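You operate a simulated robot arm through the tools that you are given. There is no shell and no other tool. Be economical: measure what you need, move in short steps, check, and stop when the job is done.

The job below is to be done with a simulated two-armed robot. You get a single attempt, and the scene is never put back.

TASK
The yarn broke on winder 3. Shut its gate, set the tension by the chart and restart it.

The check looks at the end state, three seconds after you hand in, the way a careful person would. Anything else that was tipped, shoved, dropped, spilled or broken makes it a failure.

THE ROBOT
Two 7-joint arms with fingered hands on one trunk, on a base that drives. Base frame: it is fixed to the floor where the robot stands at the start and does not move with it; the origin is under the middle of the robot, x ahead of it, y to its left, z up. Lengths are in m, angles in degrees, forces in N, time in s.
The left shoulder is at the start at [0.041, 0.104, 1.127], the right one opposite. With the tool pointing down near the work surface each hand reaches from about 0.1 to 0.5 m from the robot's upright axis, wherever it stands, measured 20 degrees to its own side. Payload 2.4 kg a hand.
Tool frame (each hand has its own): the origin (TCP) lies between the finger pads and is the grasp point; the fingertips stand 0.017 m ahead of it; z points along the fingers, y is the line along which they close. The gripper opens to 0.088 m. The gripper's body begins 0.047 m behind the TCP. The gripper is a hand of 2 fingers: y runs from the thumb to the fingers, the wrist lies at [0, 0, -0.165] in the tool frame, and closing takes about 1.5 s.
Orientation is told as [roll, pitch, yaw] about the base's x, y, z axes, in that order, counted from this pose: with the fingers straight down and closing along the base's y, the tool's x points along the base's -x, its y along +y and its z along -z.

THE INTERFACE
- The arms move only by the tool jog_arm. It takes "left_series", "right_series" or both (then of equal length, played together; a hand with none holds still); each is a list of rows, each a list of 3 entries, a list of its own where there are three numbers: the shift along the tool's x, y, z in m, then the turn, a rotation vector about the tool's x, y, z in degrees, then the finger opening in m, from 0 to 0.088. In form: [[[tx, ty, tz], [ax, ay, az], gripper], ...]. A call has 1 to 20 rows; each row shifts and turns the commanded pose from where the row before left it, along the tool's axes as they then stand. Each row takes 0.2 s and may step no farther than 0.05 m and 8.6 degrees from the row before; otherwise, or with a gripper value out of range, the whole call is refused. Where a pose cannot be reached the arm comes as near as it can. A force on the tool above 40 N (or 10 N above the force at the start of the call, whichever is more), or a blocked arm, ends the call early, and 0.2 s more pass. Each finger travels about 0.153 m/s and halts on what it meets, pressing with about 24 N; the grip force reading is that of the motor and also rises with nothing between the fingers. The clock runs only during rows and for 0.2 s after the last one: add rows that do not move to give the fingers time. The reply holds the time, the measured pose of the TCP, the force on the tool along the base axes, the opening and the grip force, in the units named above and with some noise, with the torque about the TCP (base axes, N m) and any sound that the robot's microphone picked up.
- Cameras (640 x 400 px; columns grow to the right, rows downward): "scene" is now at [0.1089, -0.0312, 1.0896]; the picture's right is [-0.38, -0.93, 0.00], its down [0.11, -0.05, -0.99] and it looks along [0.92, -0.37, 0.12] (base axes); focal length 214 px, centre (320, 200). "left" rides on the left gripper at [-0.05, 0.003, -0.063] in its tool frame; the picture's right is [-0.06, -1.00, 0.00], its down [0.78, -0.05, -0.62] and it looks along [0.62, -0.04, 0.79] (tool axes); focal length 275 px, centre (320, 200). "right" rides on the right gripper at [0.05, 0.003, -0.063] in its tool frame; the picture's right is [-0.06, 1.00, 0.00], its down [-0.78, -0.05, -0.62] and it looks along [-0.62, -0.04, 0.79] (tool axes); focal length 275 px, centre (320, 200). There is no depth. A picture from a camera that has moved, and an enlarged one, comes with that camera's place and axes in the base frame and with its lens. The place of the scene camera against the robot may be out by one fixed shift of up to 0.018 m in any direction.
- capture(camera): a new picture of that camera. No time passes.
- move_column(by): slides the trunk up (or, below 0, down) by that many m; the arms and the scene camera ride with it, the base frame stays. It gives what a move gives, with no picture.
- drive_base(legs): drives the robot by 1 to 6 legs, each [ahead, left, turn to the left] in m, m and degrees, along the robot's own axes; the way and the turn of a leg run together, so that a leg with both is an arc; at most 1.5 m and 180 degrees a leg. The arms and the cameras ride along, it lands a little off, and it stops where it bumps. It gives what a move gives.
- set_grasp(shape, hand): the hand has 2 fingers and takes this shape, open, in about a second: jaw (thumb against the fingers, like two jaws); tri (thumb and two fingers); tip (a fingertip pinch); poke (one finger out to press); point (the index stretched); flat (the hand flat); cup (the hand cupped); fist (a fist). The gripper value then closes the fingers along that shape, each until it touches; the sizes above hold for jaw. It gives what a move gives, with no picture.
- pan_tilt(pan, tilt): turns the head with the scene camera to pan (to the left, within 60 degrees either way) and tilt (down, from -29 to 69), counted from straight ahead of the robot. It gives what a move gives.
- close_up(camera, box): a new picture of the part [left, top, right, bottom] of that camera's present view, enlarged. No time passes.
- close_job(): hands the job in; it is judged then, once.

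Go step by step. Nothing tells you exact positions but the pictures and the camera data: compare them with the known pose of the tool, close in by small moves and look again before you grip or let go. The budget is 120 turns and 108 pictures, counting those below and the enlarged ones. Unless the task says otherwise, let go and move clear before handing in, and close with one line.

The tools are called after ">>>" as name(argument=value, ...) on one line, values as JSON. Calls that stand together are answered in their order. jog_arm: Moves the arms, as the interface text tells. Its arguments: {"type":"object","properties":{"left_series":{"type":"array"},"right_series":{"type":"array"}},"required":[]} The other tools are called the same way: move_column (by) slides the trunk up or down; set_grasp (shape, hand) gives the hand a shape; drive_base (legs) drives the base; pan_tilt (pan, tilt) turns the head that bears the scene camera; capture (camera) takes a picture; close_up (camera, box) takes an enlarged picture of a part of a camera's view; close_job () hands the job in.

At the start:

```text
time: 0.0
left_tool_pos: [0.3549, 0.0454, 1.166]
left_orientation: [0.0, 0.0, 0.0]
left_ft_force: [-0.5, 0.8, -0.2]
left_ft_torque: [-0.02, 0.0, 0.0]
left_width: 0.0879
left_gripper_force: 0.1
left_shape: jaw
right_tool_pos: [0.2722, -0.2882, 1.0651]
right_orientation: [0.0, 0.1, 0.0]
right_ft_force: [0.5, -0.2, 0.5]
right_ft_torque: [-0.02, 0.01, 0.0]
right_width: 0.0881
right_gripper_force: 0.0
right_shape: jaw
trunk travel left (down, up): [-0.357, 0.492]
robot x, y, heading: [0.0019, 0.0003, 0.3]
head pan, tilt: [-27.1, 35.1]
```

scene: 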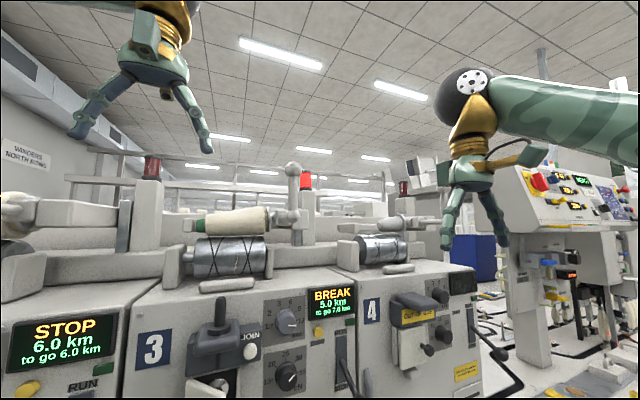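
right: 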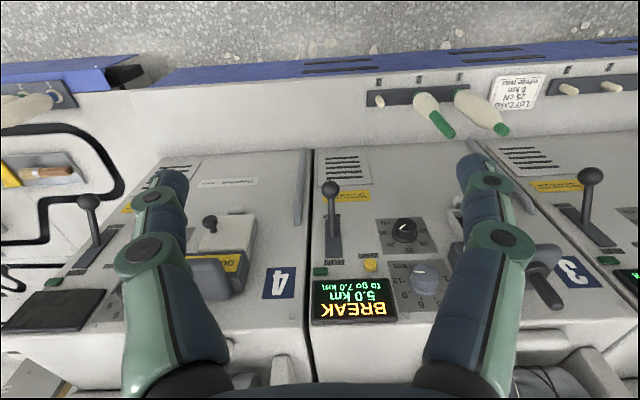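
left: 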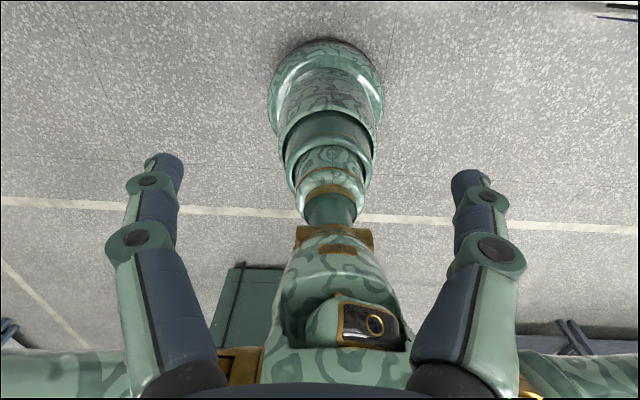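

I see a row of winders; winder 3 shows BREAK, 5.0 km, with a gate lever, knobs and a run lever. I tilt the head down to see its panel and look for the chart.

>>> pan_tilt(pan=-20, tilt=65)

>>> close_up(camera="right", box=[300, 60, 640, 330])

>>> capture(camera="scene")

```text
time: 0.9
left_tool_pos: [0.3532, 0.0459, 1.1662]
left_orientation: [0.0, 0.0, 0.2]
left_ft_force: [0.2, 0.0, -0.1]
left_ft_torque: [-0.03, -0.01, -0.03]
left_width: 0.0879
left_gripper_force: 0.0
left_shape: jaw
right_tool_pos: [0.2714, -0.2903, 1.0661]
right_orientation: [0.0, 0.0, 0.0]
right_ft_force: [0.1, 0.7, 0.4]
right_ft_torque: [0.0, -0.01, 0.01]
right_width: 0.0877
right_gripper_force: 0.0
right_shape: jaw
trunk travel left (down, up): [-0.357, 0.492]
robot x, y, heading: [0.0013, -0.0011, 0.0]
head pan, tilt: [-20.0, 65.0]
```

```text
1.48 times, centred on (470, 195) of right
camera zoom: at [0.2215, -0.2856, 1.1286], right [0.06, 1.0, 0.0], down [0.78, -0.05, 0.62], along [0.62, -0.04, -0.79], focal length 408 px, centre (98, 207)
```

zoom: 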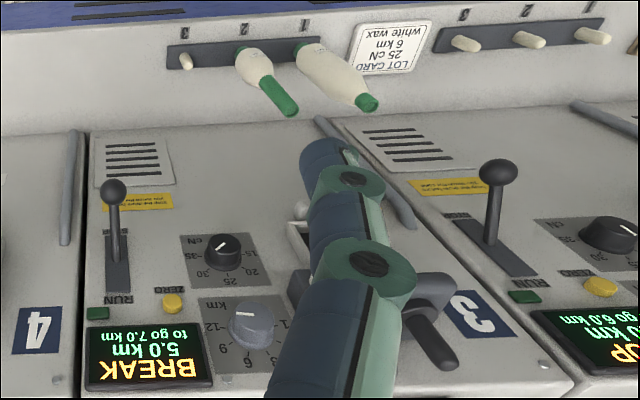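

```text
103 pictures are left
camera scene: at [0.0872, -0.0199, 0.984], right [-0.34, -0.94, 0.0], down [-0.84, 0.31, -0.44], along [0.41, -0.15, -0.9], focal length 214 px, centre (320, 200)
```

scene: 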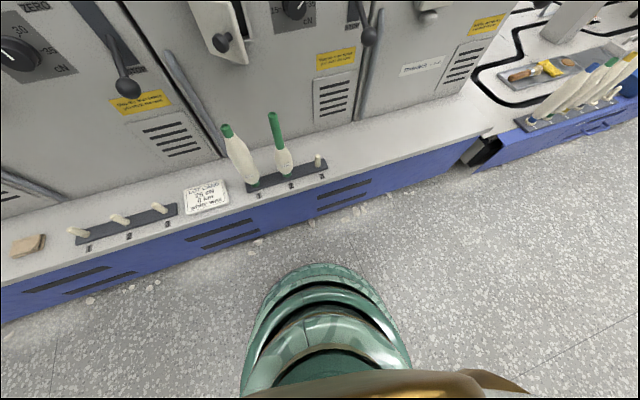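

The machine's front has a lot card and pegs with bobbins. I tilt to a middle angle to see the whole panel of winder 3 and the chart.

>>> pan_tilt(pan=-20, tilt=48)

>>> capture(camera="scene")

>>> close_up(camera="right", box=[300, 60, 480, 172])

>>> close_up(camera="right", box=[470, 50, 570, 112])

```text
time: 1.8
left_tool_pos: [0.3542, 0.0458, 1.1658]
left_orientation: [0.0, 0.0, 0.1]
left_ft_force: [-0.3, -0.1, 0.1]
left_ft_torque: [0.01, 0.01, 0.0]
left_width: 0.0879
left_gripper_force: 0.1
left_shape: jaw
right_tool_pos: [0.271, -0.2884, 1.0655]
right_orientation: [0.0, 0.0, 0.0]
right_ft_force: [-0.3, 0.1, 0.0]
right_ft_torque: [0.01, 0.01, 0.01]
right_width: 0.088
right_gripper_force: 0.1
right_shape: jaw
trunk travel left (down, up): [-0.357, 0.492]
robot x, y, heading: [0.0017, -0.0005, -0.0]
head pan, tilt: [-20.0, 48.0]
```

```text
102 pictures are left
camera scene: at [0.103, -0.0257, 1.0035], right [-0.34, -0.94, 0.0], down [-0.7, 0.25, -0.67], along [0.63, -0.23, -0.74], focal length 214 px, centre (320, 200)
```

scene: 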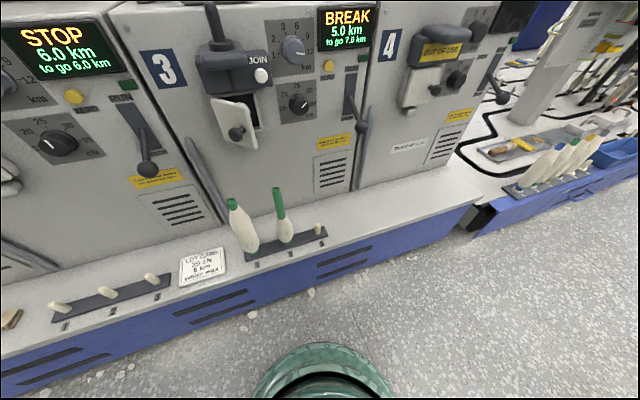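

```text
3.56 times, centred on (390, 116) of right
camera zoom: at [0.2217, -0.2857, 1.1285], right [0.06, 1.0, 0.0], down [0.78, -0.05, 0.62], along [0.62, -0.04, -0.79], focal length 979 px, centre (71, 499)
```

zoom: 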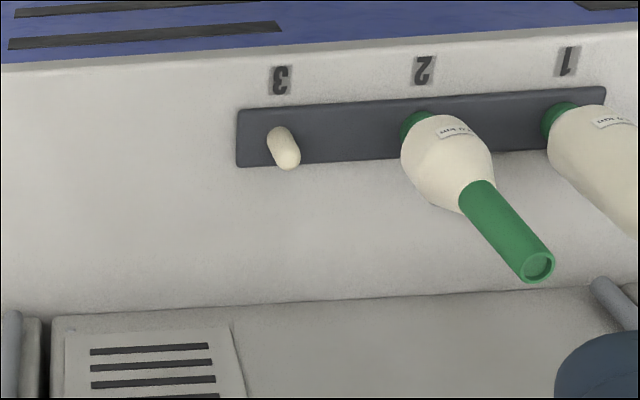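

```text
6.40 times, centred on (520, 81) of right
camera zoom: at [0.2217, -0.2857, 1.1285], right [0.06, 1.0, 0.0], down [0.78, -0.05, 0.62], along [0.62, -0.04, -0.79], focal length 1762 px, centre (-960, 962)
```

zoom: 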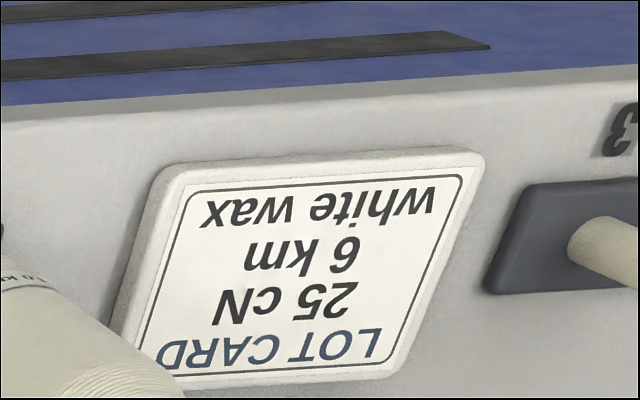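

A lot card reads 25 cN / 6 km, but it stands by winder 2, and a chart may hang elsewhere. I zoom in on winder 3's panel and look to the right and left.

>>> close_up(camera="scene", box=[180, 0, 380, 125])

>>> close_up(camera="scene", box=[280, 70, 380, 133])

>>> pan_tilt(pan=-58, tilt=38)

>>> capture(camera="scene")

>>> pan_tilt(pan=30, tilt=38)

>>> capture(camera="scene")

```text
3.20 times, centred on (280, 62) of scene
camera zoom: at [0.103, -0.0257, 1.0035], right [-0.34, -0.94, 0.0], down [-0.7, 0.25, -0.67], along [0.63, -0.23, -0.74], focal length 686 px, centre (448, 640)
```

zoom: 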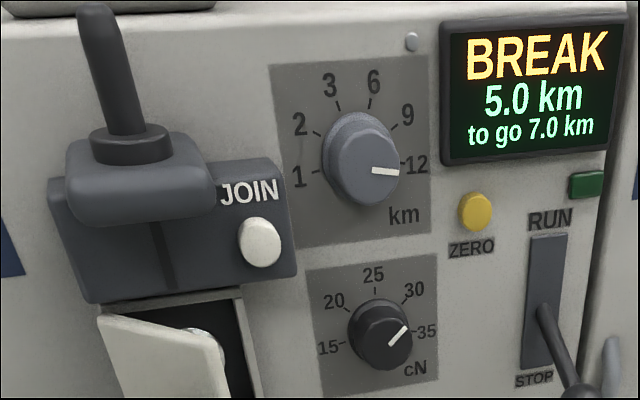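

```text
6.35 times, centred on (330, 102) of scene
camera zoom: at [0.103, -0.0257, 1.0035], right [-0.34, -0.94, 0.0], down [-0.7, 0.25, -0.67], along [0.63, -0.23, -0.74], focal length 1362 px, centre (256, 825)
```

zoom: 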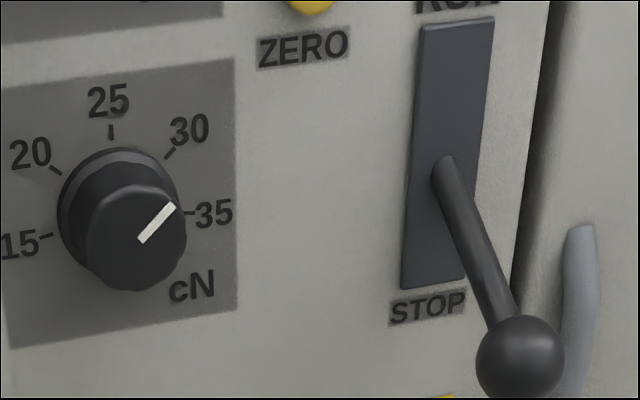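

```text
time: 2.8
left_tool_pos: [0.3538, 0.0453, 1.1664]
left_orientation: [0.0, 0.0, 0.1]
left_ft_force: [-0.4, 0.0, 0.0]
left_ft_torque: [-0.03, -0.02, 0.01]
left_width: 0.0879
left_gripper_force: 0.0
left_shape: jaw
right_tool_pos: [0.272, -0.2901, 1.0659]
right_orientation: [0.0, 0.0, 0.0]
right_ft_force: [0.1, 0.3, 0.3]
right_ft_torque: [0.0, 0.0, 0.03]
right_width: 0.0877
right_gripper_force: 0.0
right_shape: jaw
trunk travel left (down, up): [-0.357, 0.492]
robot x, y, heading: [0.0, 0.0027, 0.1]
head pan, tilt: [-58.0, 38.0]
```

```text
97 pictures are left
camera scene: at [0.0748, -0.0719, 1.018], right [-0.85, -0.53, 0.0], down [-0.33, 0.52, -0.79], along [0.42, -0.67, -0.62], focal length 214 px, centre (320, 200)
```

scene: 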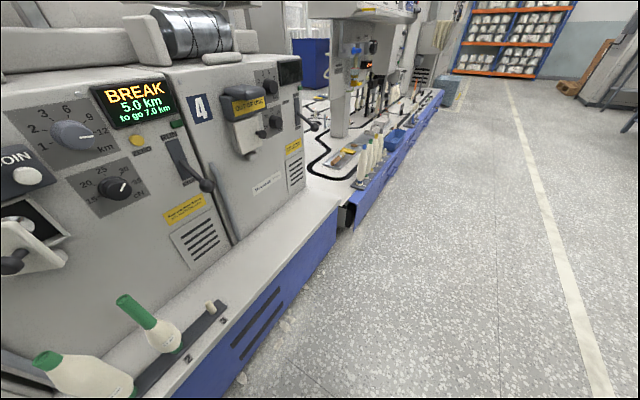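

```text
time: 4.4
left_tool_pos: [0.3544, 0.0445, 1.1659]
left_orientation: [-0.1, 0.0, 0.1]
left_ft_force: [0.8, 0.6, 0.6]
left_ft_torque: [-0.02, -0.01, 0.01]
left_width: 0.0879
left_gripper_force: 0.1
left_shape: jaw
right_tool_pos: [0.2729, -0.2886, 1.0671]
right_orientation: [0.1, -0.1, 0.0]
right_ft_force: [-0.5, 0.0, -0.5]
right_ft_torque: [-0.03, 0.02, -0.02]
right_width: 0.0881
right_gripper_force: 0.0
right_shape: jaw
trunk travel left (down, up): [-0.357, 0.492]
robot x, y, heading: [-0.0004, 0.001, 0.1]
head pan, tilt: [30.0, 38.0]
```

```text
96 pictures are left
camera scene: at [0.1038, 0.0443, 1.0181], right [0.5, -0.87, 0.0], down [-0.53, -0.31, -0.79], along [0.68, 0.39, -0.62], focal length 214 px, centre (320, 200)
```

scene: 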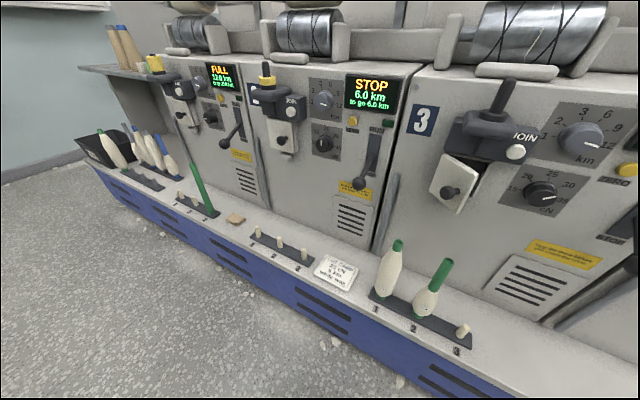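

Winder 3's gate (the flap with a knob) stands open, and the tension is near 34 cN. I read the labels and search for a chart, higher up and further round.

>>> close_up(camera="scene", box=[410, 60, 640, 204])

>>> close_up(camera="scene", box=[500, 225, 620, 300])

>>> close_up(camera="scene", box=[220, 50, 420, 175])

>>> pan_tilt(pan=-50, tilt=20)

>>> capture(camera="scene")

>>> pan_tilt(pan=20, tilt=20)

>>> capture(camera="scene")

```text
2.78 times, centred on (525, 132) of scene
camera zoom: at [0.1038, 0.0443, 1.0181], right [0.5, -0.87, 0.0], down [-0.53, -0.31, -0.79], along [0.68, 0.39, -0.62], focal length 596 px, centre (-249, 389)
```

zoom: 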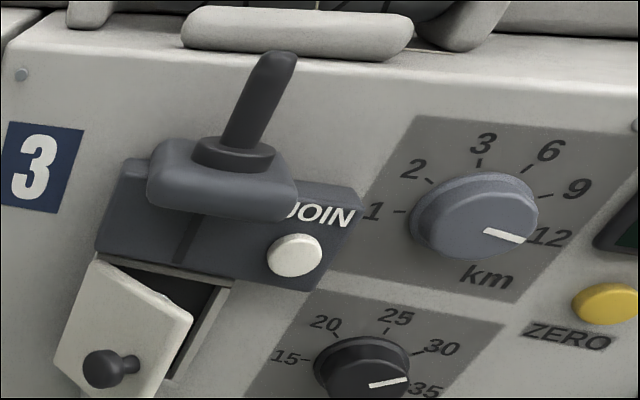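

```text
5.33 times, centred on (560, 262) of scene
camera zoom: at [0.1038, 0.0443, 1.0181], right [0.5, -0.87, 0.0], down [-0.53, -0.31, -0.79], along [0.68, 0.39, -0.62], focal length 1144 px, centre (-960, -133)
```

zoom: 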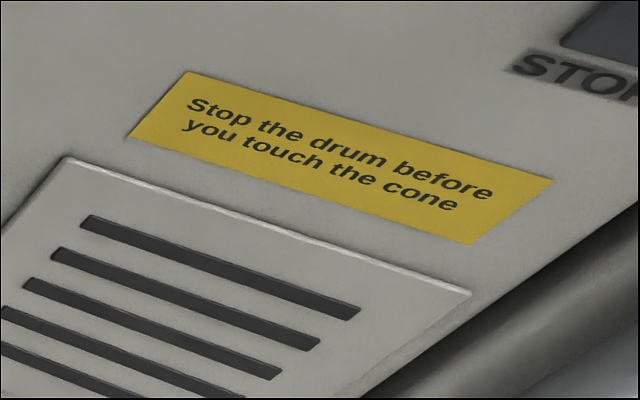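

```text
3.20 times, centred on (320, 112) of scene
camera zoom: at [0.1038, 0.0443, 1.0181], right [0.5, -0.87, 0.0], down [-0.53, -0.31, -0.79], along [0.68, 0.39, -0.62], focal length 686 px, centre (320, 480)
```

zoom: 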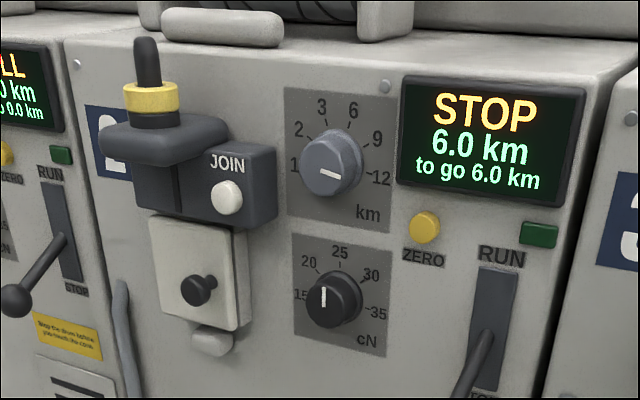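

```text
time: 5.9
left_tool_pos: [0.3535, 0.0461, 1.1661]
left_orientation: [0.0, 0.0, 0.1]
left_ft_force: [0.3, 0.0, -0.2]
left_ft_torque: [0.02, 0.03, -0.03]
left_width: 0.0878
left_gripper_force: 0.1
left_shape: jaw
right_tool_pos: [0.2723, -0.2889, 1.0665]
right_orientation: [0.0, 0.0, 0.0]
right_ft_force: [-0.8, 0.3, 0.0]
right_ft_torque: [-0.02, 0.0, -0.01]
right_width: 0.0881
right_gripper_force: 0.1
right_shape: jaw
trunk travel left (down, up): [-0.357, 0.492]
robot x, y, heading: [-0.002, 0.0001, -0.2]
head pan, tilt: [-50.0, 20.0]
```

```text
92 pictures are left
camera scene: at [0.0889, -0.0701, 1.0465], right [-0.77, -0.64, 0.0], down [-0.22, 0.26, -0.94], along [0.6, -0.72, -0.34], focal length 214 px, centre (320, 200)
```

scene: 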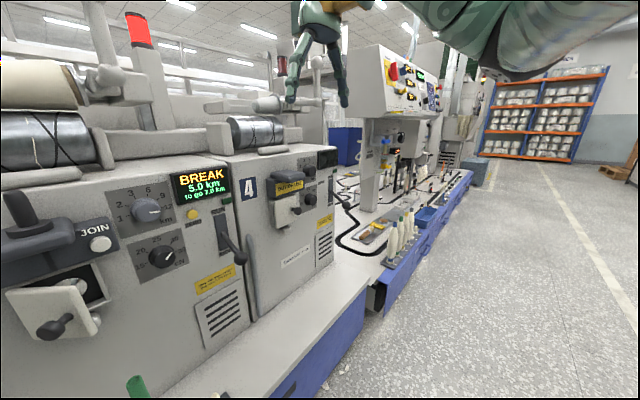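

```text
time: 7.3
left_tool_pos: [0.3542, 0.0454, 1.1663]
left_orientation: [0.0, -0.1, 0.1]
left_ft_force: [0.4, 0.7, 0.7]
left_ft_torque: [0.01, 0.01, -0.03]
left_width: 0.088
left_gripper_force: 0.0
left_shape: jaw
right_tool_pos: [0.2731, -0.2893, 1.0665]
right_orientation: [-0.1, 0.0, 0.0]
right_ft_force: [0.6, 0.8, 0.0]
right_ft_torque: [0.03, 0.01, 0.01]
right_width: 0.0878
right_gripper_force: 0.0
right_shape: jaw
trunk travel left (down, up): [-0.357, 0.492]
robot x, y, heading: [-0.0001, 0.0002, -0.1]
head pan, tilt: [20.0, 20.0]
```

```text
91 pictures are left
camera scene: at [0.1166, 0.033, 1.0465], right [0.34, -0.94, 0.0], down [-0.32, -0.12, -0.94], along [0.88, 0.32, -0.34], focal length 214 px, centre (320, 200)
```

scene: 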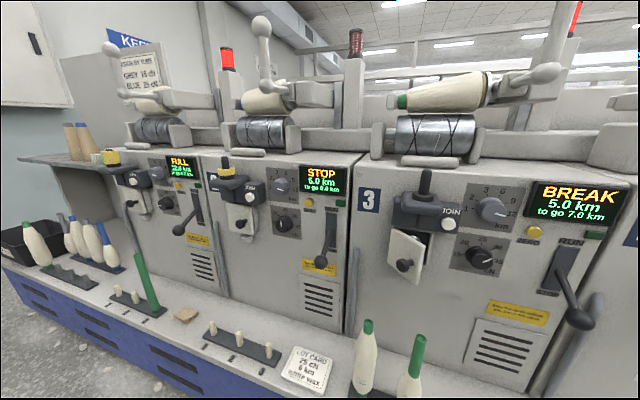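

A chart hangs at the left wall behind winder 1's cone. I zoom in on it, then turn toward it.

>>> close_up(camera="scene", box=[90, 25, 190, 88])

>>> close_up(camera="scene", box=[370, 40, 530, 140])

>>> close_up(camera="scene", box=[340, 300, 460, 400])

```text
6.35 times, centred on (140, 56) of scene
camera zoom: at [0.1166, 0.033, 1.0465], right [0.34, -0.94, 0.0], down [-0.32, -0.12, -0.94], along [0.88, 0.32, -0.34], focal length 1362 px, centre (1463, 1111)
```

zoom: 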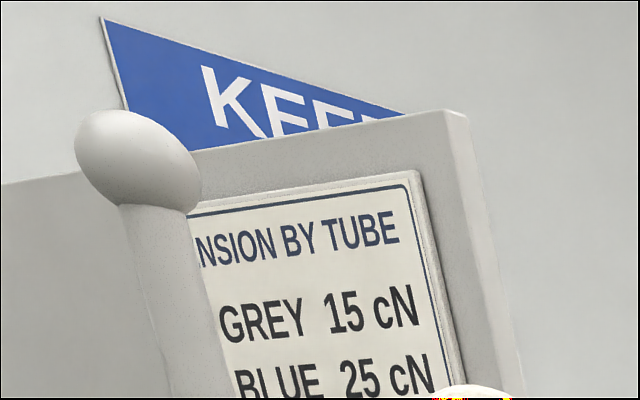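

```text
4.00 times, centred on (450, 90) of scene
camera zoom: at [0.1166, 0.033, 1.0465], right [0.34, -0.94, 0.0], down [-0.32, -0.12, -0.94], along [0.88, 0.32, -0.34], focal length 858 px, centre (-200, 640)
```

zoom: 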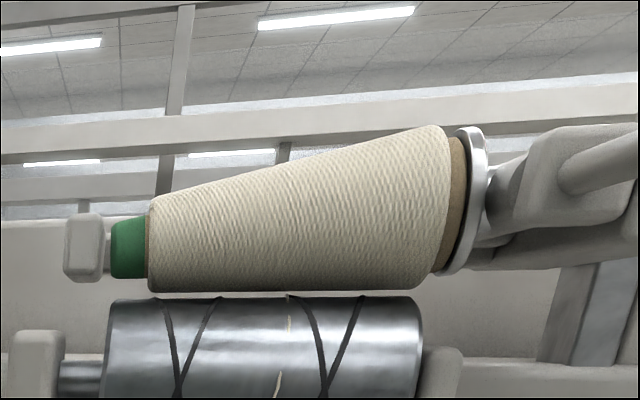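

```text
4.00 times, centred on (400, 350) of scene
camera zoom: at [0.1166, 0.033, 1.0465], right [0.34, -0.94, 0.0], down [-0.32, -0.12, -0.94], along [0.88, 0.32, -0.34], focal length 858 px, centre (0, -400)
```

zoom: 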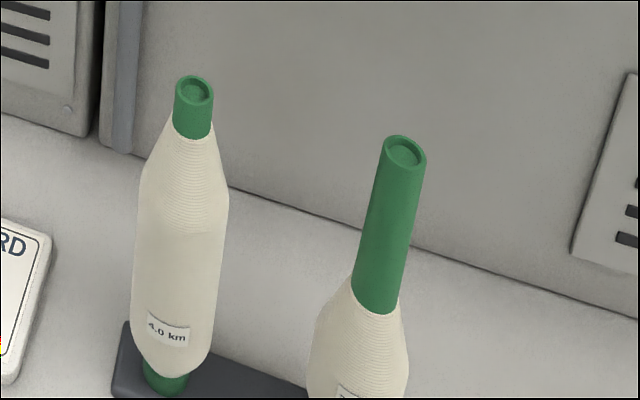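

The chart sets tension by tube colour, and winder 3's tube is green; the green row is hidden. I raise the trunk to look over winder 1's cone.

>>> move_column(by=0.3)

>>> pan_tilt(pan=38, tilt=38)

>>> capture(camera="scene")

```text
time: 10.3
left_tool_pos: [0.3545, 0.0465, 1.4659]
left_orientation: [0.0, 0.0, 0.0]
left_ft_force: [-0.2, -0.5, -0.1]
left_ft_torque: [0.0, -0.02, -0.01]
left_width: 0.0879
left_gripper_force: 0.2
left_shape: jaw
right_tool_pos: [0.2728, -0.2894, 1.3654]
right_orientation: [0.1, 0.1, 0.1]
right_ft_force: [0.1, -0.3, -0.4]
right_ft_torque: [-0.04, -0.03, 0.0]
right_width: 0.0878
right_gripper_force: 0.1
right_shape: jaw
trunk travel left (down, up): [-0.657, 0.192]
robot x, y, heading: [-0.0001, 0.001, 0.0]
head pan, tilt: [20.0, 20.0]
```

```text
time: 11.2
left_tool_pos: [0.3532, 0.0458, 1.4668]
left_orientation: [-0.1, 0.1, 0.1]
left_ft_force: [1.5, -0.1, -0.4]
left_ft_torque: [0.06, -0.01, -0.01]
left_width: 0.0877
left_gripper_force: 0.1
left_shape: jaw
right_tool_pos: [0.2723, -0.2897, 1.3657]
right_orientation: [0.1, 0.0, 0.0]
right_ft_force: [0.5, 0.4, 0.4]
right_ft_torque: [0.01, 0.01, -0.02]
right_width: 0.088
right_gripper_force: 0.1
right_shape: jaw
trunk travel left (down, up): [-0.657, 0.192]
robot x, y, heading: [-0.0001, -0.0006, -0.1]
head pan, tilt: [38.0, 38.0]
```

```text
87 pictures are left
camera scene: at [0.0924, 0.0543, 1.3195], right [0.62, -0.79, 0.0], down [-0.49, -0.38, -0.79], along [0.62, 0.48, -0.62], focal length 214 px, centre (320, 200)
```

scene: 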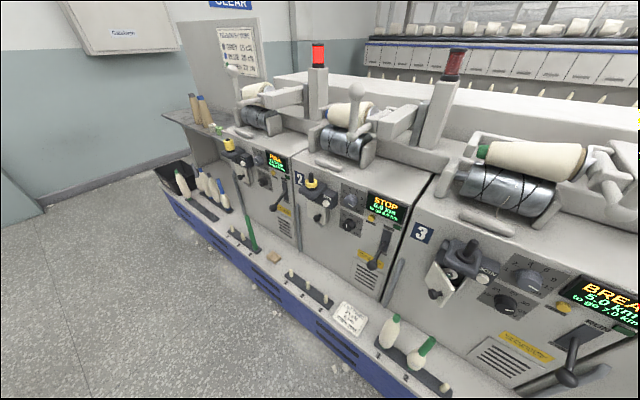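

>>> close_up(camera="scene", box=[205, 15, 285, 85])

>>> close_up(camera="scene", box=[400, 210, 560, 310])

```text
5.71 times, centred on (245, 50) of scene
camera zoom: at [0.0924, 0.0543, 1.3195], right [0.62, -0.79, 0.0], down [-0.49, -0.38, -0.79], along [0.62, 0.48, -0.62], focal length 1226 px, centre (749, 1057)
```

zoom: 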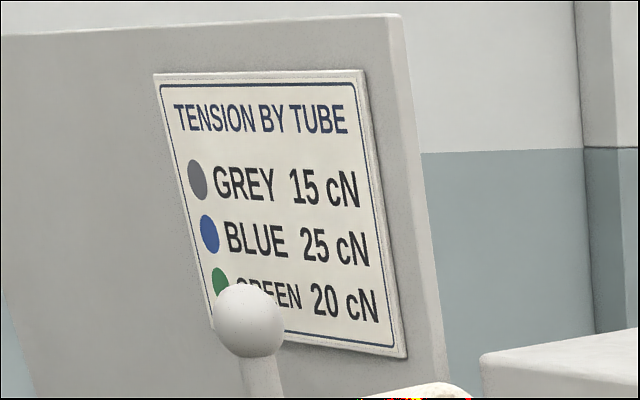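

```text
4.00 times, centred on (480, 260) of scene
camera zoom: at [0.0924, 0.0543, 1.3195], right [0.62, -0.79, 0.0], down [-0.49, -0.38, -0.79], along [0.62, 0.48, -0.62], focal length 858 px, centre (-320, -40)
```

zoom: 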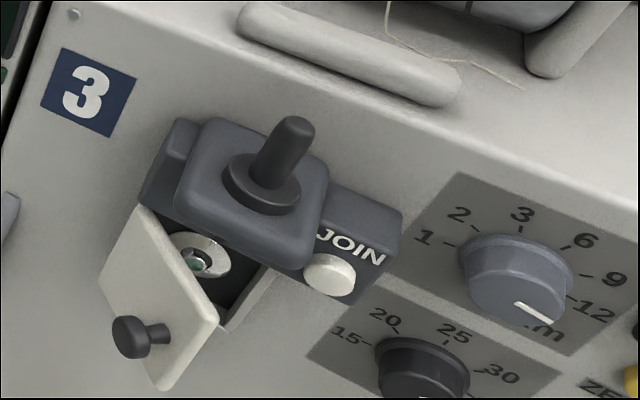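

Green means 20 cN; the knob now stands at about 34. The gate hinges on its left side, opening about 40°. I lower the trunk, shift right so the left hand faces winder 3, then look.

>>> move_column(by=-0.28)

>>> drive_base(legs=[[0, -0.15, 0]])

>>> pan_tilt(pan=0, tilt=45)

>>> capture(camera="scene")

```text
time: 14.0
left_tool_pos: [0.3548, 0.0448, 1.1859]
left_orientation: [0.0, 0.0, 0.0]
left_ft_force: [-0.4, 0.6, -0.6]
left_ft_torque: [0.01, 0.04, 0.04]
left_width: 0.0879
left_gripper_force: 0.0
left_shape: jaw
right_tool_pos: [0.2725, -0.2889, 1.0857]
right_orientation: [0.0, 0.0, 0.0]
right_ft_force: [-0.4, -0.1, -0.9]
right_ft_torque: [0.03, 0.0, 0.0]
right_width: 0.0878
right_gripper_force: 0.0
right_shape: jaw
trunk travel left (down, up): [-0.377, 0.472]
robot x, y, heading: [0.003, 0.0021, -0.2]
head pan, tilt: [38.0, 38.0]
```

```text
time: 15.4
left_tool_pos: [0.354, -0.1082, 1.1853]
left_orientation: [0.2, -0.1, 0.2]
left_ft_force: [-0.2, 1.1, -0.3]
left_ft_torque: [0.03, 0.02, 0.03]
left_width: 0.0879
left_gripper_force: 0.2
left_shape: jaw
right_tool_pos: [0.2732, -0.442, 1.0865]
right_orientation: [0.0, 0.0, 0.1]
right_ft_force: [0.4, -0.1, 0.7]
right_ft_torque: [0.01, 0.02, -0.02]
right_width: 0.0879
right_gripper_force: 0.0
right_shape: jaw
trunk travel left (down, up): [-0.377, 0.472]
robot x, y, heading: [-0.0004, -0.1585, 0.2]
head pan, tilt: [38.0, 38.0]
```

```text
time: 16.4
left_tool_pos: [0.354, -0.1076, 1.1854]
left_orientation: [-0.1, 0.1, 0.2]
left_ft_force: [-0.3, 0.4, -0.1]
left_ft_torque: [-0.02, 0.04, -0.05]
left_width: 0.0879
left_gripper_force: 0.0
left_shape: jaw
right_tool_pos: [0.2726, -0.4412, 1.086]
right_orientation: [0.0, 0.0, 0.2]
right_ft_force: [-0.5, 0.6, 0.3]
right_ft_torque: [-0.02, -0.01, -0.02]
right_width: 0.0879
right_gripper_force: 0.0
right_shape: jaw
trunk travel left (down, up): [-0.377, 0.472]
robot x, y, heading: [0.0037, -0.1535, -0.0]
head pan, tilt: [0.0, 45.0]
```

```text
84 pictures are left
camera scene: at [0.1099, -0.1516, 1.0279], right [0.0, -1.0, 0.0], down [-0.71, 0.0, -0.71], along [0.71, 0.0, -0.71], focal length 214 px, centre (320, 200)
```

scene: 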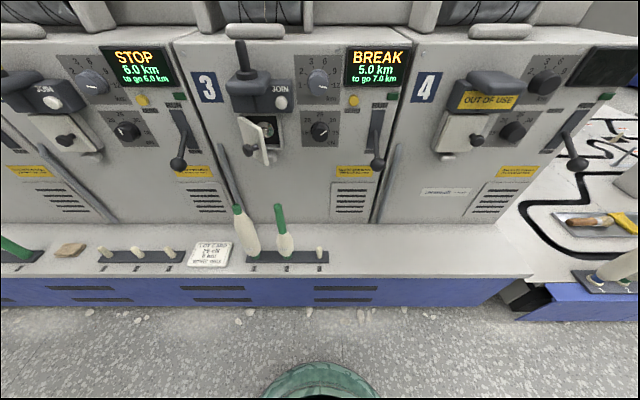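

This frontal view confirms the layout: the panel leans back about 10°, the gate is hinged left. I turn the left hand to point forward into the panel (pitch −80) with the fingers closed.

>>> jog_arm(left_series=[[[0, 0, -0.01], [0, -8, 0], 0.088], [[0, 0, -0.01], [0, -8, 0], 0.06], [[0.01, 0, 0], [0, -8, 0], 0.03], [[0.01, 0, 0], [0, -8, 0], 0], [[0.02, 0, 0], [0, -8, 0], 0], [[0.02, 0, 0], [0, -8, 0], 0], [[0.02, 0, 0], [0, -8, 0], 0], [[0.02, 0, 0], [0, -8, 0], 0], [[0.03, 0, 0], [0, -8, 0], 0], [[0.03, 0, 0], [0, -8, 0], 0]])

>>> capture(camera="left")

```text
time: 18.6
left_tool_pos: [0.2998, -0.1747, 1.1168]
left_orientation: [0.2, -80.2, -0.1]
left_ft_force: [0.0, 0.0, 0.4]
left_ft_torque: [0.02, 0.01, 0.0]
left_width: 0.0
left_gripper_force: 23.9
left_shape: jaw
left hand out of reach, approached as far as the arm can: row 7, 8, 9, 10
right_tool_pos: [0.2736, -0.443, 1.0865]
right_orientation: [0.0, 0.1, 0.1]
right_ft_force: [0.7, -0.4, -0.6]
right_ft_torque: [0.02, -0.04, -0.02]
right_width: 0.0878
right_gripper_force: 0.2
right_shape: jaw
trunk travel left (down, up): [-0.377, 0.472]
robot x, y, heading: [-0.0001, -0.1533, 0.0]
head pan, tilt: [0.0, 45.0]
```

```text
83 pictures are left
camera left: at [0.2463, -0.1711, 1.1781], right [0.01, -1.0, 0.06], down [-0.74, -0.05, -0.67], along [0.67, -0.04, -0.74], focal length 275 px, centre (320, 200)
```

left: 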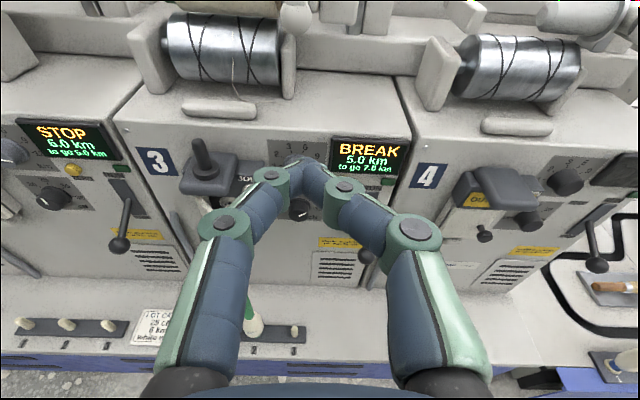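

The arm was at its inner limit. I lower the trunk 0.15 m to ease the reach, then bring the left hand to about (0.40, −0.03, 0.80).

>>> move_column(by=-0.15)

>>> jog_arm(left_series=[[[0, 0.03, 0.03], [0, 0, 0], 0], [[0, 0.03, 0.03], [0, 0, 0], 0], [[0.02, 0.03, 0.02], [0, 0, 0], 0], [[0.04, 0, 0], [0, 0, 0], 0]])

>>> capture(camera="left")

>>> capture(camera="scene")

```text
time: 20.4
left_tool_pos: [0.3178, -0.1747, 0.944]
left_orientation: [0.2, -75.4, 0.0]
left_ft_force: [-0.5, -0.9, -1.6]
left_ft_torque: [-0.02, 0.01, 0.02]
left_width: 0.0
left_gripper_force: 23.8
left_shape: jaw
right_tool_pos: [0.2715, -0.441, 0.9358]
right_orientation: [0.0, 0.1, 0.2]
right_ft_force: [0.7, -0.2, -0.4]
right_ft_torque: [0.03, -0.02, -0.01]
right_width: 0.088
right_gripper_force: 0.0
right_shape: jaw
trunk travel left (down, up): [-0.227, 0.622]
robot x, y, heading: [0.0047, -0.1538, -0.0]
head pan, tilt: [0.0, 45.0]
```

```text
time: 21.4
left_tool_pos: [0.3865, -0.0914, 0.8641]
left_orientation: [0.1, -75.6, 0.1]
left_ft_force: [-0.3, -0.2, 0.5]
left_ft_torque: [-0.02, 0.04, 0.01]
left_width: 0.0
left_gripper_force: 24.1
left_shape: jaw
left hand out of reach, approached as far as the arm can: row 1, 3
right_tool_pos: [0.2718, -0.4417, 0.9365]
right_orientation: [0.0, 0.1, 0.1]
right_ft_force: [0.3, 0.4, -0.5]
right_ft_torque: [-0.01, -0.01, 0.0]
right_width: 0.0881
right_gripper_force: 0.0
right_shape: jaw
trunk travel left (down, up): [-0.227, 0.622]
robot x, y, heading: [-0.0038, -0.1537, 0.1]
head pan, tilt: [0.0, 45.0]
```

```text
82 pictures are left
camera left: at [0.3391, -0.0873, 0.9292], right [0.02, -1.0, 0.06], down [-0.8, -0.05, -0.6], along [0.61, -0.04, -0.79], focal length 275 px, centre (320, 200)
```

left: 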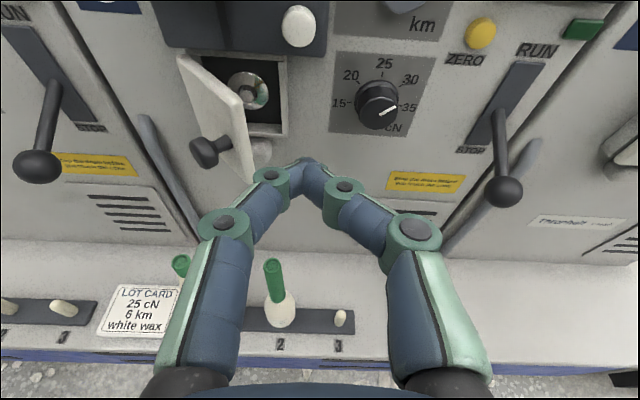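

```text
81 pictures are left
camera scene: at [0.1152, -0.1517, 0.8776], right [0.0, -1.0, 0.0], down [-0.71, 0.0, -0.71], along [0.71, 0.0, -0.71], focal length 214 px, centre (320, 200)
```

scene: 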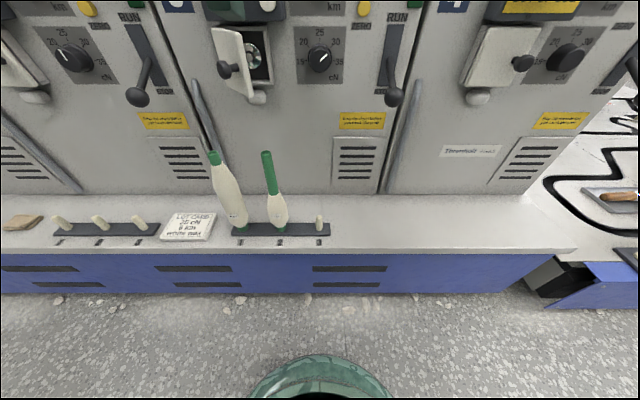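

The left camera now shows the gate clearly; its knob head is near (0.50, −0.003, 0.778). I bring the closed fingertips just in front of it.

>>> jog_arm(left_series=[[[0.0158, 0.0209, 0.0199], [0, 0, 0], 0], [[0.0158, 0.0209, 0.0199], [0, 0, 0], 0], [[0.0158, 0.0209, 0.0199], [0, 0, 0], 0], [[0.0158, 0.0209, 0.0199], [0, 0, 0], 0]])

>>> capture(camera="left")

>>> capture(camera="scene")

```text
time: 22.4
left_tool_pos: [0.4319, -0.0964, 0.835]
left_orientation: [0.5, -75.3, 0.0]
left_ft_force: [0.6, -0.2, -0.1]
left_ft_torque: [0.02, 0.02, -0.01]
left_width: 0.0004
left_gripper_force: 23.9
left_shape: jaw
left hand out of reach, approached as far as the arm can: row 1, 2, 3, 4
right_tool_pos: [0.2727, -0.4415, 0.9368]
right_orientation: [-0.1, 0.0, 0.1]
right_ft_force: [0.0, -0.2, -0.7]
right_ft_torque: [0.0, 0.01, -0.04]
right_width: 0.0879
right_gripper_force: 0.0
right_shape: jaw
trunk travel left (down, up): [-0.227, 0.622]
robot x, y, heading: [0.0045, -0.1526, -0.0]
head pan, tilt: [0.0, 45.0]
```

```text
80 pictures are left
camera left: at [0.3828, -0.0925, 0.9004], right [0.02, -1.0, 0.06], down [-0.8, -0.05, -0.6], along [0.6, -0.03, -0.8], focal length 275 px, centre (320, 200)
```

left: 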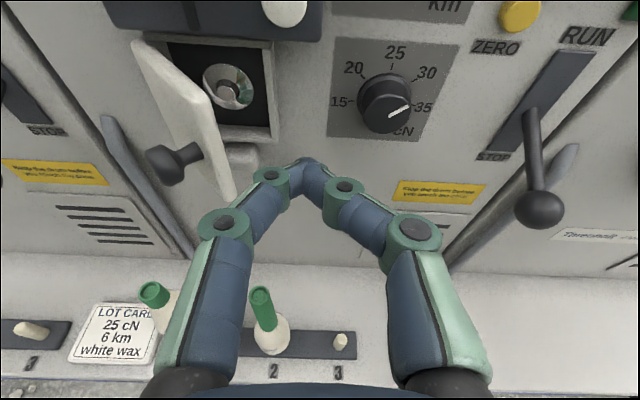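

```text
79 pictures are left
camera scene: at [0.1153, -0.1516, 0.8776], right [0.0, -1.0, 0.0], down [-0.71, 0.0, -0.71], along [0.71, 0.0, -0.71], focal length 214 px, centre (320, 200)
```

scene: 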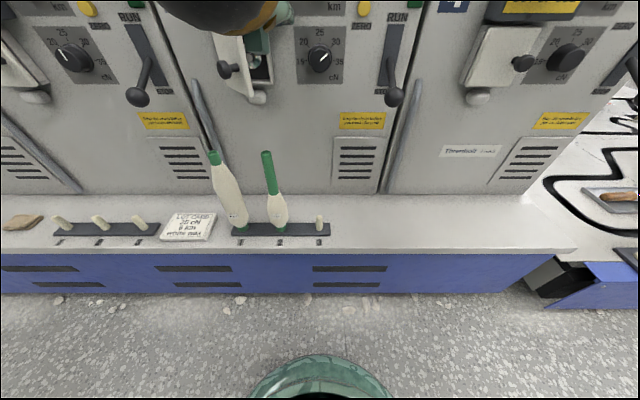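

The arm is too folded, so the inner limit blocks it. I back the base off by 0.17 m to give the arm room.

>>> drive_base(legs=[[-0.17, 0, 0]])

>>> jog_arm(left_series=[[[0, 0.02, 0.02], [0, 0, 0], 0], [[0, 0.02, 0.03], [0, 0, 0], 0], [[0.0, 0.02, 0.03], [0, 0, 0], 0], [[0, 0.02, 0.03], [0, 0, 0], 0]])

```text
time: 23.8
left_tool_pos: [0.2665, -0.0966, 0.8356]
left_orientation: [0.4, -75.3, 0.2]
left_ft_force: [0.5, 0.8, -0.3]
left_ft_torque: [0.03, 0.02, -0.03]
left_width: 0.0
left_gripper_force: 24.3
left_shape: jaw
right_tool_pos: [0.1096, -0.4419, 0.9355]
right_orientation: [0.0, 0.0, 0.3]
right_ft_force: [-0.8, -0.3, -0.5]
right_ft_torque: [0.02, -0.01, 0.01]
right_width: 0.0878
right_gripper_force: 0.1
right_shape: jaw
trunk travel left (down, up): [-0.227, 0.622]
robot x, y, heading: [-0.1624, -0.1534, 0.4]
head pan, tilt: [0.0, 45.0]
```

```text
time: 24.8
left_tool_pos: [0.3661, -0.0898, 0.8548]
left_orientation: [0.8, -75.1, 0.1]
left_ft_force: [-0.4, -0.9, 0.6]
left_ft_torque: [0.03, 0.03, 0.02]
left_width: 0.0
left_gripper_force: 24.0
left_shape: jaw
left hand out of reach, approached as far as the arm can: row 1, 2, 3, 4
right_tool_pos: [0.1088, -0.4412, 0.9357]
right_orientation: [0.2, 0.0, 0.4]
right_ft_force: [-0.4, 0.2, 0.0]
right_ft_torque: [0.02, 0.01, -0.02]
right_width: 0.088
right_gripper_force: 0.2
right_shape: jaw
trunk travel left (down, up): [-0.227, 0.622]
robot x, y, heading: [-0.1619, -0.153, 0.4]
head pan, tilt: [0.0, 45.0]
```

The limit persists, so I raise the trunk 0.2 m, letting the hand hang lower relative to the shoulder, and retry.

>>> move_column(by=0.2)

>>> jog_arm(left_series=[[[0.04, 0, 0.01], [0, 0, 0], 0], [[0.04, 0, 0.01], [0, 0, 0], 0], [[0.04, 0, 0.01], [0, 0, 0], 0], [[0.04, 0, 0.01], [0, 0, 0], 0], [[0.0, 0.03, 0.0], [0, 0, 0], 0], [[0, 0.03, 0], [0, 0, 0], 0]])

>>> capture(camera="scene")

```text
time: 27.0
left_tool_pos: [0.3687, -0.0915, 1.0548]
left_orientation: [0.7, -75.1, 0.2]
left_ft_force: [-0.5, -0.4, -0.1]
left_ft_torque: [0.0, 0.01, -0.01]
left_width: 0.0001
left_gripper_force: 24.3
left_shape: jaw
right_tool_pos: [0.1077, -0.4418, 1.1359]
right_orientation: [0.0, 0.0, 0.4]
right_ft_force: [-0.5, -0.7, 0.4]
right_ft_torque: [-0.02, 0.03, 0.01]
right_width: 0.0878
right_gripper_force: 0.0
right_shape: jaw
trunk travel left (down, up): [-0.427, 0.422]
robot x, y, heading: [-0.1673, -0.1555, 0.2]
head pan, tilt: [0.0, 45.0]
```

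```text
time: 28.4
left_tool_pos: [0.3723, -0.1424, 0.9668]
left_orientation: [1.2, -74.7, 0.3]
left_ft_force: [0.3, 0.3, 0.4]
left_ft_torque: [-0.02, -0.01, -0.01]
left_width: 0.0
left_gripper_force: 24.3
left_shape: jaw
left hand out of reach, approached as far as the arm can: row 1, 2, 3, 4, 5, 6
right_tool_pos: [0.1086, -0.4407, 1.1365]
right_orientation: [0.1, 0.0, 0.3]
right_ft_force: [0.6, 1.0, 0.0]
right_ft_torque: [-0.02, 0.04, -0.01]
right_width: 0.0878
right_gripper_force: 0.0
right_shape: jaw
trunk travel left (down, up): [-0.427, 0.422]
robot x, y, heading: [-0.1635, -0.1537, 0.2]
head pan, tilt: [0.0, 45.0]
```

```text
78 pictures are left
camera scene: at [-0.0565, -0.1518, 1.0782], right [0.0, -1.0, 0.0], down [-0.71, 0.0, -0.71], along [0.71, 0.0, -0.71], focal length 214 px, centre (320, 200)
```

scene: 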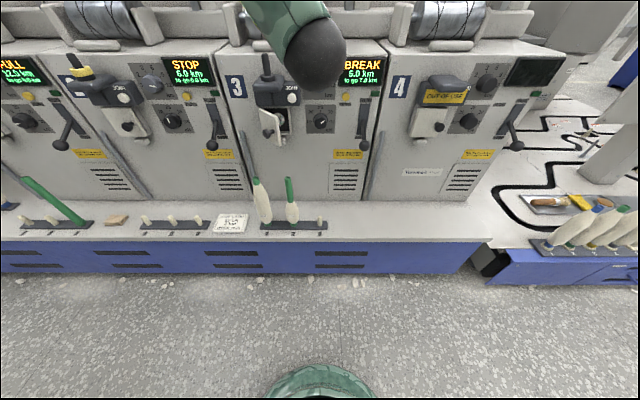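

The arm is folded and the wrist is at its limit there; reaching out should relieve it. I test by moving straight forward at this height.

>>> jog_arm(left_series=[[[-0.005, 0, 0.02], [0, 0, 0], 0], [[-0.005, 0, 0.02], [0, 0, 0], 0], [[-0.005, 0, 0.02], [0, 0, 0], 0], [[0, 0, 0], [0, 0, 0], 0]])

```text
time: 29.4
left_tool_pos: [0.4365, -0.1425, 0.9657]
left_orientation: [0.8, -75.2, 0.2]
left_ft_force: [0.5, -0.3, 0.0]
left_ft_torque: [0.01, 0.01, 0.01]
left_width: 0.0
left_gripper_force: 23.8
left_shape: jaw
right_tool_pos: [0.1089, -0.4413, 1.1358]
right_orientation: [0.0, 0.0, 0.3]
right_ft_force: [0.1, -0.3, -0.2]
right_ft_torque: [-0.01, 0.0, 0.0]
right_width: 0.0878
right_gripper_force: 0.0
right_shape: jaw
trunk travel left (down, up): [-0.427, 0.422]
robot x, y, heading: [-0.1643, -0.1545, 0.1]
head pan, tilt: [0.0, 45.0]
```

Reaching forward clears the limit. I back off slightly more and lower the trunk, keeping this arm posture, then shift left toward the gate.

>>> drive_base(legs=[[-0.05, 0.06, 0]])

>>> move_column(by=-0.12)

>>> jog_arm(left_series=[[[0.005, 0.025, 0.01], [0, 0, 0], 0], [[0.005, 0.025, 0.01], [0, 0, 0], 0], [[0.01, 0.025, 0.01], [0, 0, 0], 0], [[0, 0, 0], [0, 0, 0], 0]])

>>> capture(camera="left")

```text
time: 30.4
left_tool_pos: [0.3861, -0.081, 0.9671]
left_orientation: [0.6, -75.2, 0.3]
left_ft_force: [-0.3, 0.6, -0.1]
left_ft_torque: [0.01, -0.02, 0.02]
left_width: 0.0002
left_gripper_force: 23.6
left_shape: jaw
right_tool_pos: [0.0584, -0.3813, 1.1367]
right_orientation: [-0.1, 0.0, 0.3]
right_ft_force: [-0.2, 0.4, 0.3]
right_ft_torque: [-0.02, 0.02, 0.04]
right_width: 0.0878
right_gripper_force: 0.0
right_shape: jaw
trunk travel left (down, up): [-0.427, 0.422]
robot x, y, heading: [-0.2113, -0.094, 0.3]
head pan, tilt: [0.0, 45.0]
```

```text
time: 31.9
left_tool_pos: [0.3869, -0.0831, 0.8458]
left_orientation: [0.7, -75.0, 0.2]
left_ft_force: [0.1, 0.4, -0.8]
left_ft_torque: [0.02, 0.04, 0.02]
left_width: 0.0003
left_gripper_force: 24.2
left_shape: jaw
right_tool_pos: [0.0582, -0.3817, 1.0159]
right_orientation: [0.0, -0.1, 0.3]
right_ft_force: [0.6, 0.6, 0.4]
right_ft_torque: [-0.02, 0.0, -0.02]
right_width: 0.0879
right_gripper_force: 0.0
right_shape: jaw
trunk travel left (down, up): [-0.307, 0.542]
robot x, y, heading: [-0.215, -0.0977, 0.4]
head pan, tilt: [0.0, 45.0]
```

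```text
time: 32.9
left_tool_pos: [0.4307, -0.0518, 0.8464]
left_orientation: [1.4, -74.6, 0.1]
left_ft_force: [0.3, 0.4, 0.1]
left_ft_torque: [-0.04, 0.0, 0.03]
left_width: 0.0
left_gripper_force: 23.9
left_shape: jaw
left hand out of reach, approached as far as the arm can: row 1, 2, 3
right_tool_pos: [0.0583, -0.3819, 1.016]
right_orientation: [0.0, 0.0, 0.4]
right_ft_force: [-0.5, 0.6, 0.1]
right_ft_torque: [-0.04, 0.02, -0.01]
right_width: 0.0879
right_gripper_force: 0.0
right_shape: jaw
trunk travel left (down, up): [-0.307, 0.542]
robot x, y, heading: [-0.2153, -0.0929, 0.3]
head pan, tilt: [0.0, 45.0]
```

```text
77 pictures are left
camera left: at [0.3836, -0.05, 0.912], right [0.04, -1.0, 0.05], down [-0.8, -0.07, -0.59], along [0.59, -0.02, -0.81], focal length 275 px, centre (320, 200)
```

left: 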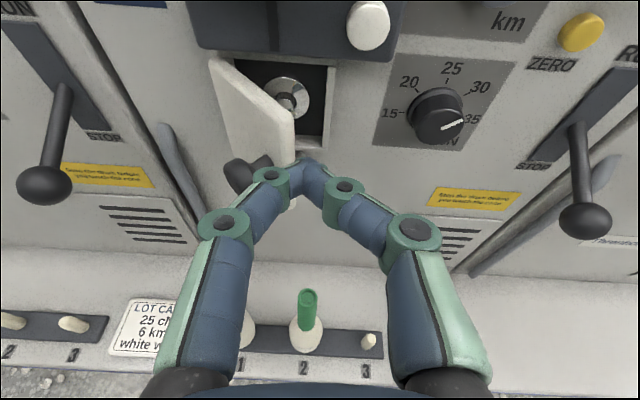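

The left arm can't go outward at this height, so I shift the base left (and slightly back) and lower the trunk so the gate lies inward of the shoulder.

>>> drive_base(legs=[[-0.05, 0, 0], [0, 0.14, 0]])

>>> jog_arm(left_series=[[[0, -0.025, 0.01], [0, 0, 0], 0], [[0, -0.025, 0.01], [0, 0, 0], 0], [[0.01, -0.025, 0.01], [0, 0, 0], 0], [[0.02, -0.02, 0.01], [0, 0, 0], 0], [[0.02, 0, 0.01], [0, 0, 0], 0], [[0, 0, 0], [0, 0, 0], 0]])

>>> capture(camera="left")

```text
time: 34.8
left_tool_pos: [0.3802, 0.0866, 0.8456]
left_orientation: [1.3, -74.4, 0.3]
left_ft_force: [-0.5, -0.5, 1.0]
left_ft_torque: [-0.03, 0.0, 0.02]
left_width: 0.0
left_gripper_force: 24.1
left_shape: jaw
right_tool_pos: [0.0084, -0.2429, 1.0164]
right_orientation: [0.0, 0.0, 0.4]
right_ft_force: [0.3, 0.6, -0.5]
right_ft_torque: [0.0, 0.01, -0.02]
right_width: 0.0879
right_gripper_force: 0.2
right_shape: jaw
trunk travel left (down, up): [-0.307, 0.542]
robot x, y, heading: [-0.2704, 0.0453, 0.5]
head pan, tilt: [0.0, 45.0]
```

```text
time: 36.2
left_tool_pos: [0.3788, 0.0298, 0.8207]
left_orientation: [1.4, -74.4, 0.2]
left_ft_force: [-0.6, 0.6, 0.6]
left_ft_torque: [-0.01, 0.01, 0.0]
left_width: 0.0003
left_gripper_force: 24.7
left_shape: jaw
left hand out of reach, approached as far as the arm can: row 2, 3, 4, 5
right_tool_pos: [0.0077, -0.2438, 1.0148]
right_orientation: [0.1, 0.0, 0.4]
right_ft_force: [0.3, 0.0, 0.1]
right_ft_torque: [-0.01, 0.01, 0.04]
right_width: 0.0879
right_gripper_force: 0.1
right_shape: jaw
trunk travel left (down, up): [-0.307, 0.542]
robot x, y, heading: [-0.2639, 0.0449, 0.4]
head pan, tilt: [0.0, 45.0]
```

```text
76 pictures are left
camera left: at [0.3315, 0.0316, 0.887], right [0.04, -1.0, 0.05], down [-0.8, -0.07, -0.59], along [0.59, -0.02, -0.81], focal length 275 px, centre (320, 200)
```

left: 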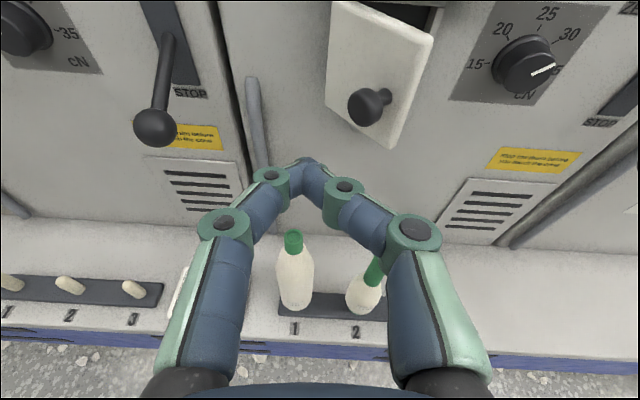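

Low hand height relative to the shoulder is the limit, so I raise the hand and lower the trunk instead.

>>> jog_arm(left_series=[[[-0.04, 0, 0], [0, 0, 0], 0], [[-0.04, 0, 0], [0, 0, 0], 0], [[-0.04, 0, 0.01], [0, 0, 0], 0], [[-0.02, -0.01, 0.01], [0, 0, 0], 0]])

>>> move_column(by=-0.18)

>>> capture(camera="left")

```text
time: 37.2
left_tool_pos: [0.4182, 0.0222, 0.9506]
left_orientation: [1.2, -74.5, 0.5]
left_ft_force: [0.2, -0.3, 0.1]
left_ft_torque: [0.01, 0.01, 0.03]
left_width: 0.0001
left_gripper_force: 24.3
left_shape: jaw
left hand out of reach, approached as far as the arm can: row 4
right_tool_pos: [0.0083, -0.2427, 1.0169]
right_orientation: [0.0, 0.0, 0.4]
right_ft_force: [0.3, -0.2, 0.1]
right_ft_torque: [0.01, 0.0, 0.0]
right_width: 0.088
right_gripper_force: 0.0
right_shape: jaw
trunk travel left (down, up): [-0.307, 0.542]
robot x, y, heading: [-0.2653, 0.0398, 0.4]
head pan, tilt: [0.0, 45.0]
```

```text
time: 39.2
left_tool_pos: [0.4207, 0.0224, 0.7684]
left_orientation: [1.5, -74.5, 0.1]
left_ft_force: [0.0, -0.9, -0.7]
left_ft_torque: [0.0, -0.03, 0.02]
left_width: 0.0
left_gripper_force: 23.9
left_shape: jaw
right_tool_pos: [0.0068, -0.2422, 0.8361]
right_orientation: [0.0, 0.1, 0.4]
right_ft_force: [-0.5, -0.3, -1.0]
right_ft_torque: [0.0, 0.03, -0.01]
right_width: 0.0877
right_gripper_force: 0.1
right_shape: jaw
trunk travel left (down, up): [-0.127, 0.722]
robot x, y, heading: [-0.2668, 0.0469, 0.9]
head pan, tilt: [0.0, 45.0]
```

```text
75 pictures are left
camera left: at [0.3708, 0.0255, 0.8344], right [0.04, -1.0, 0.05], down [-0.8, -0.07, -0.59], along [0.59, -0.02, -0.8], focal length 275 px, centre (320, 200)
```

left: 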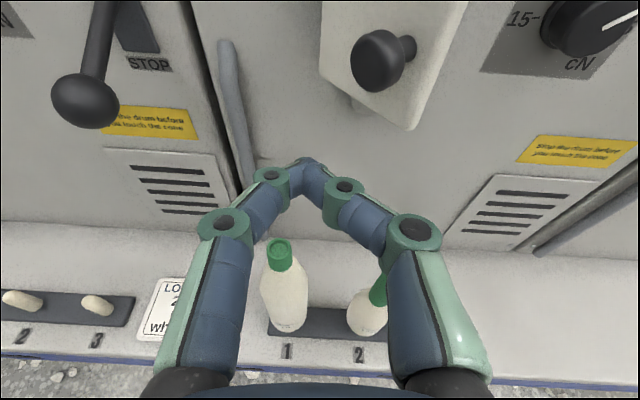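

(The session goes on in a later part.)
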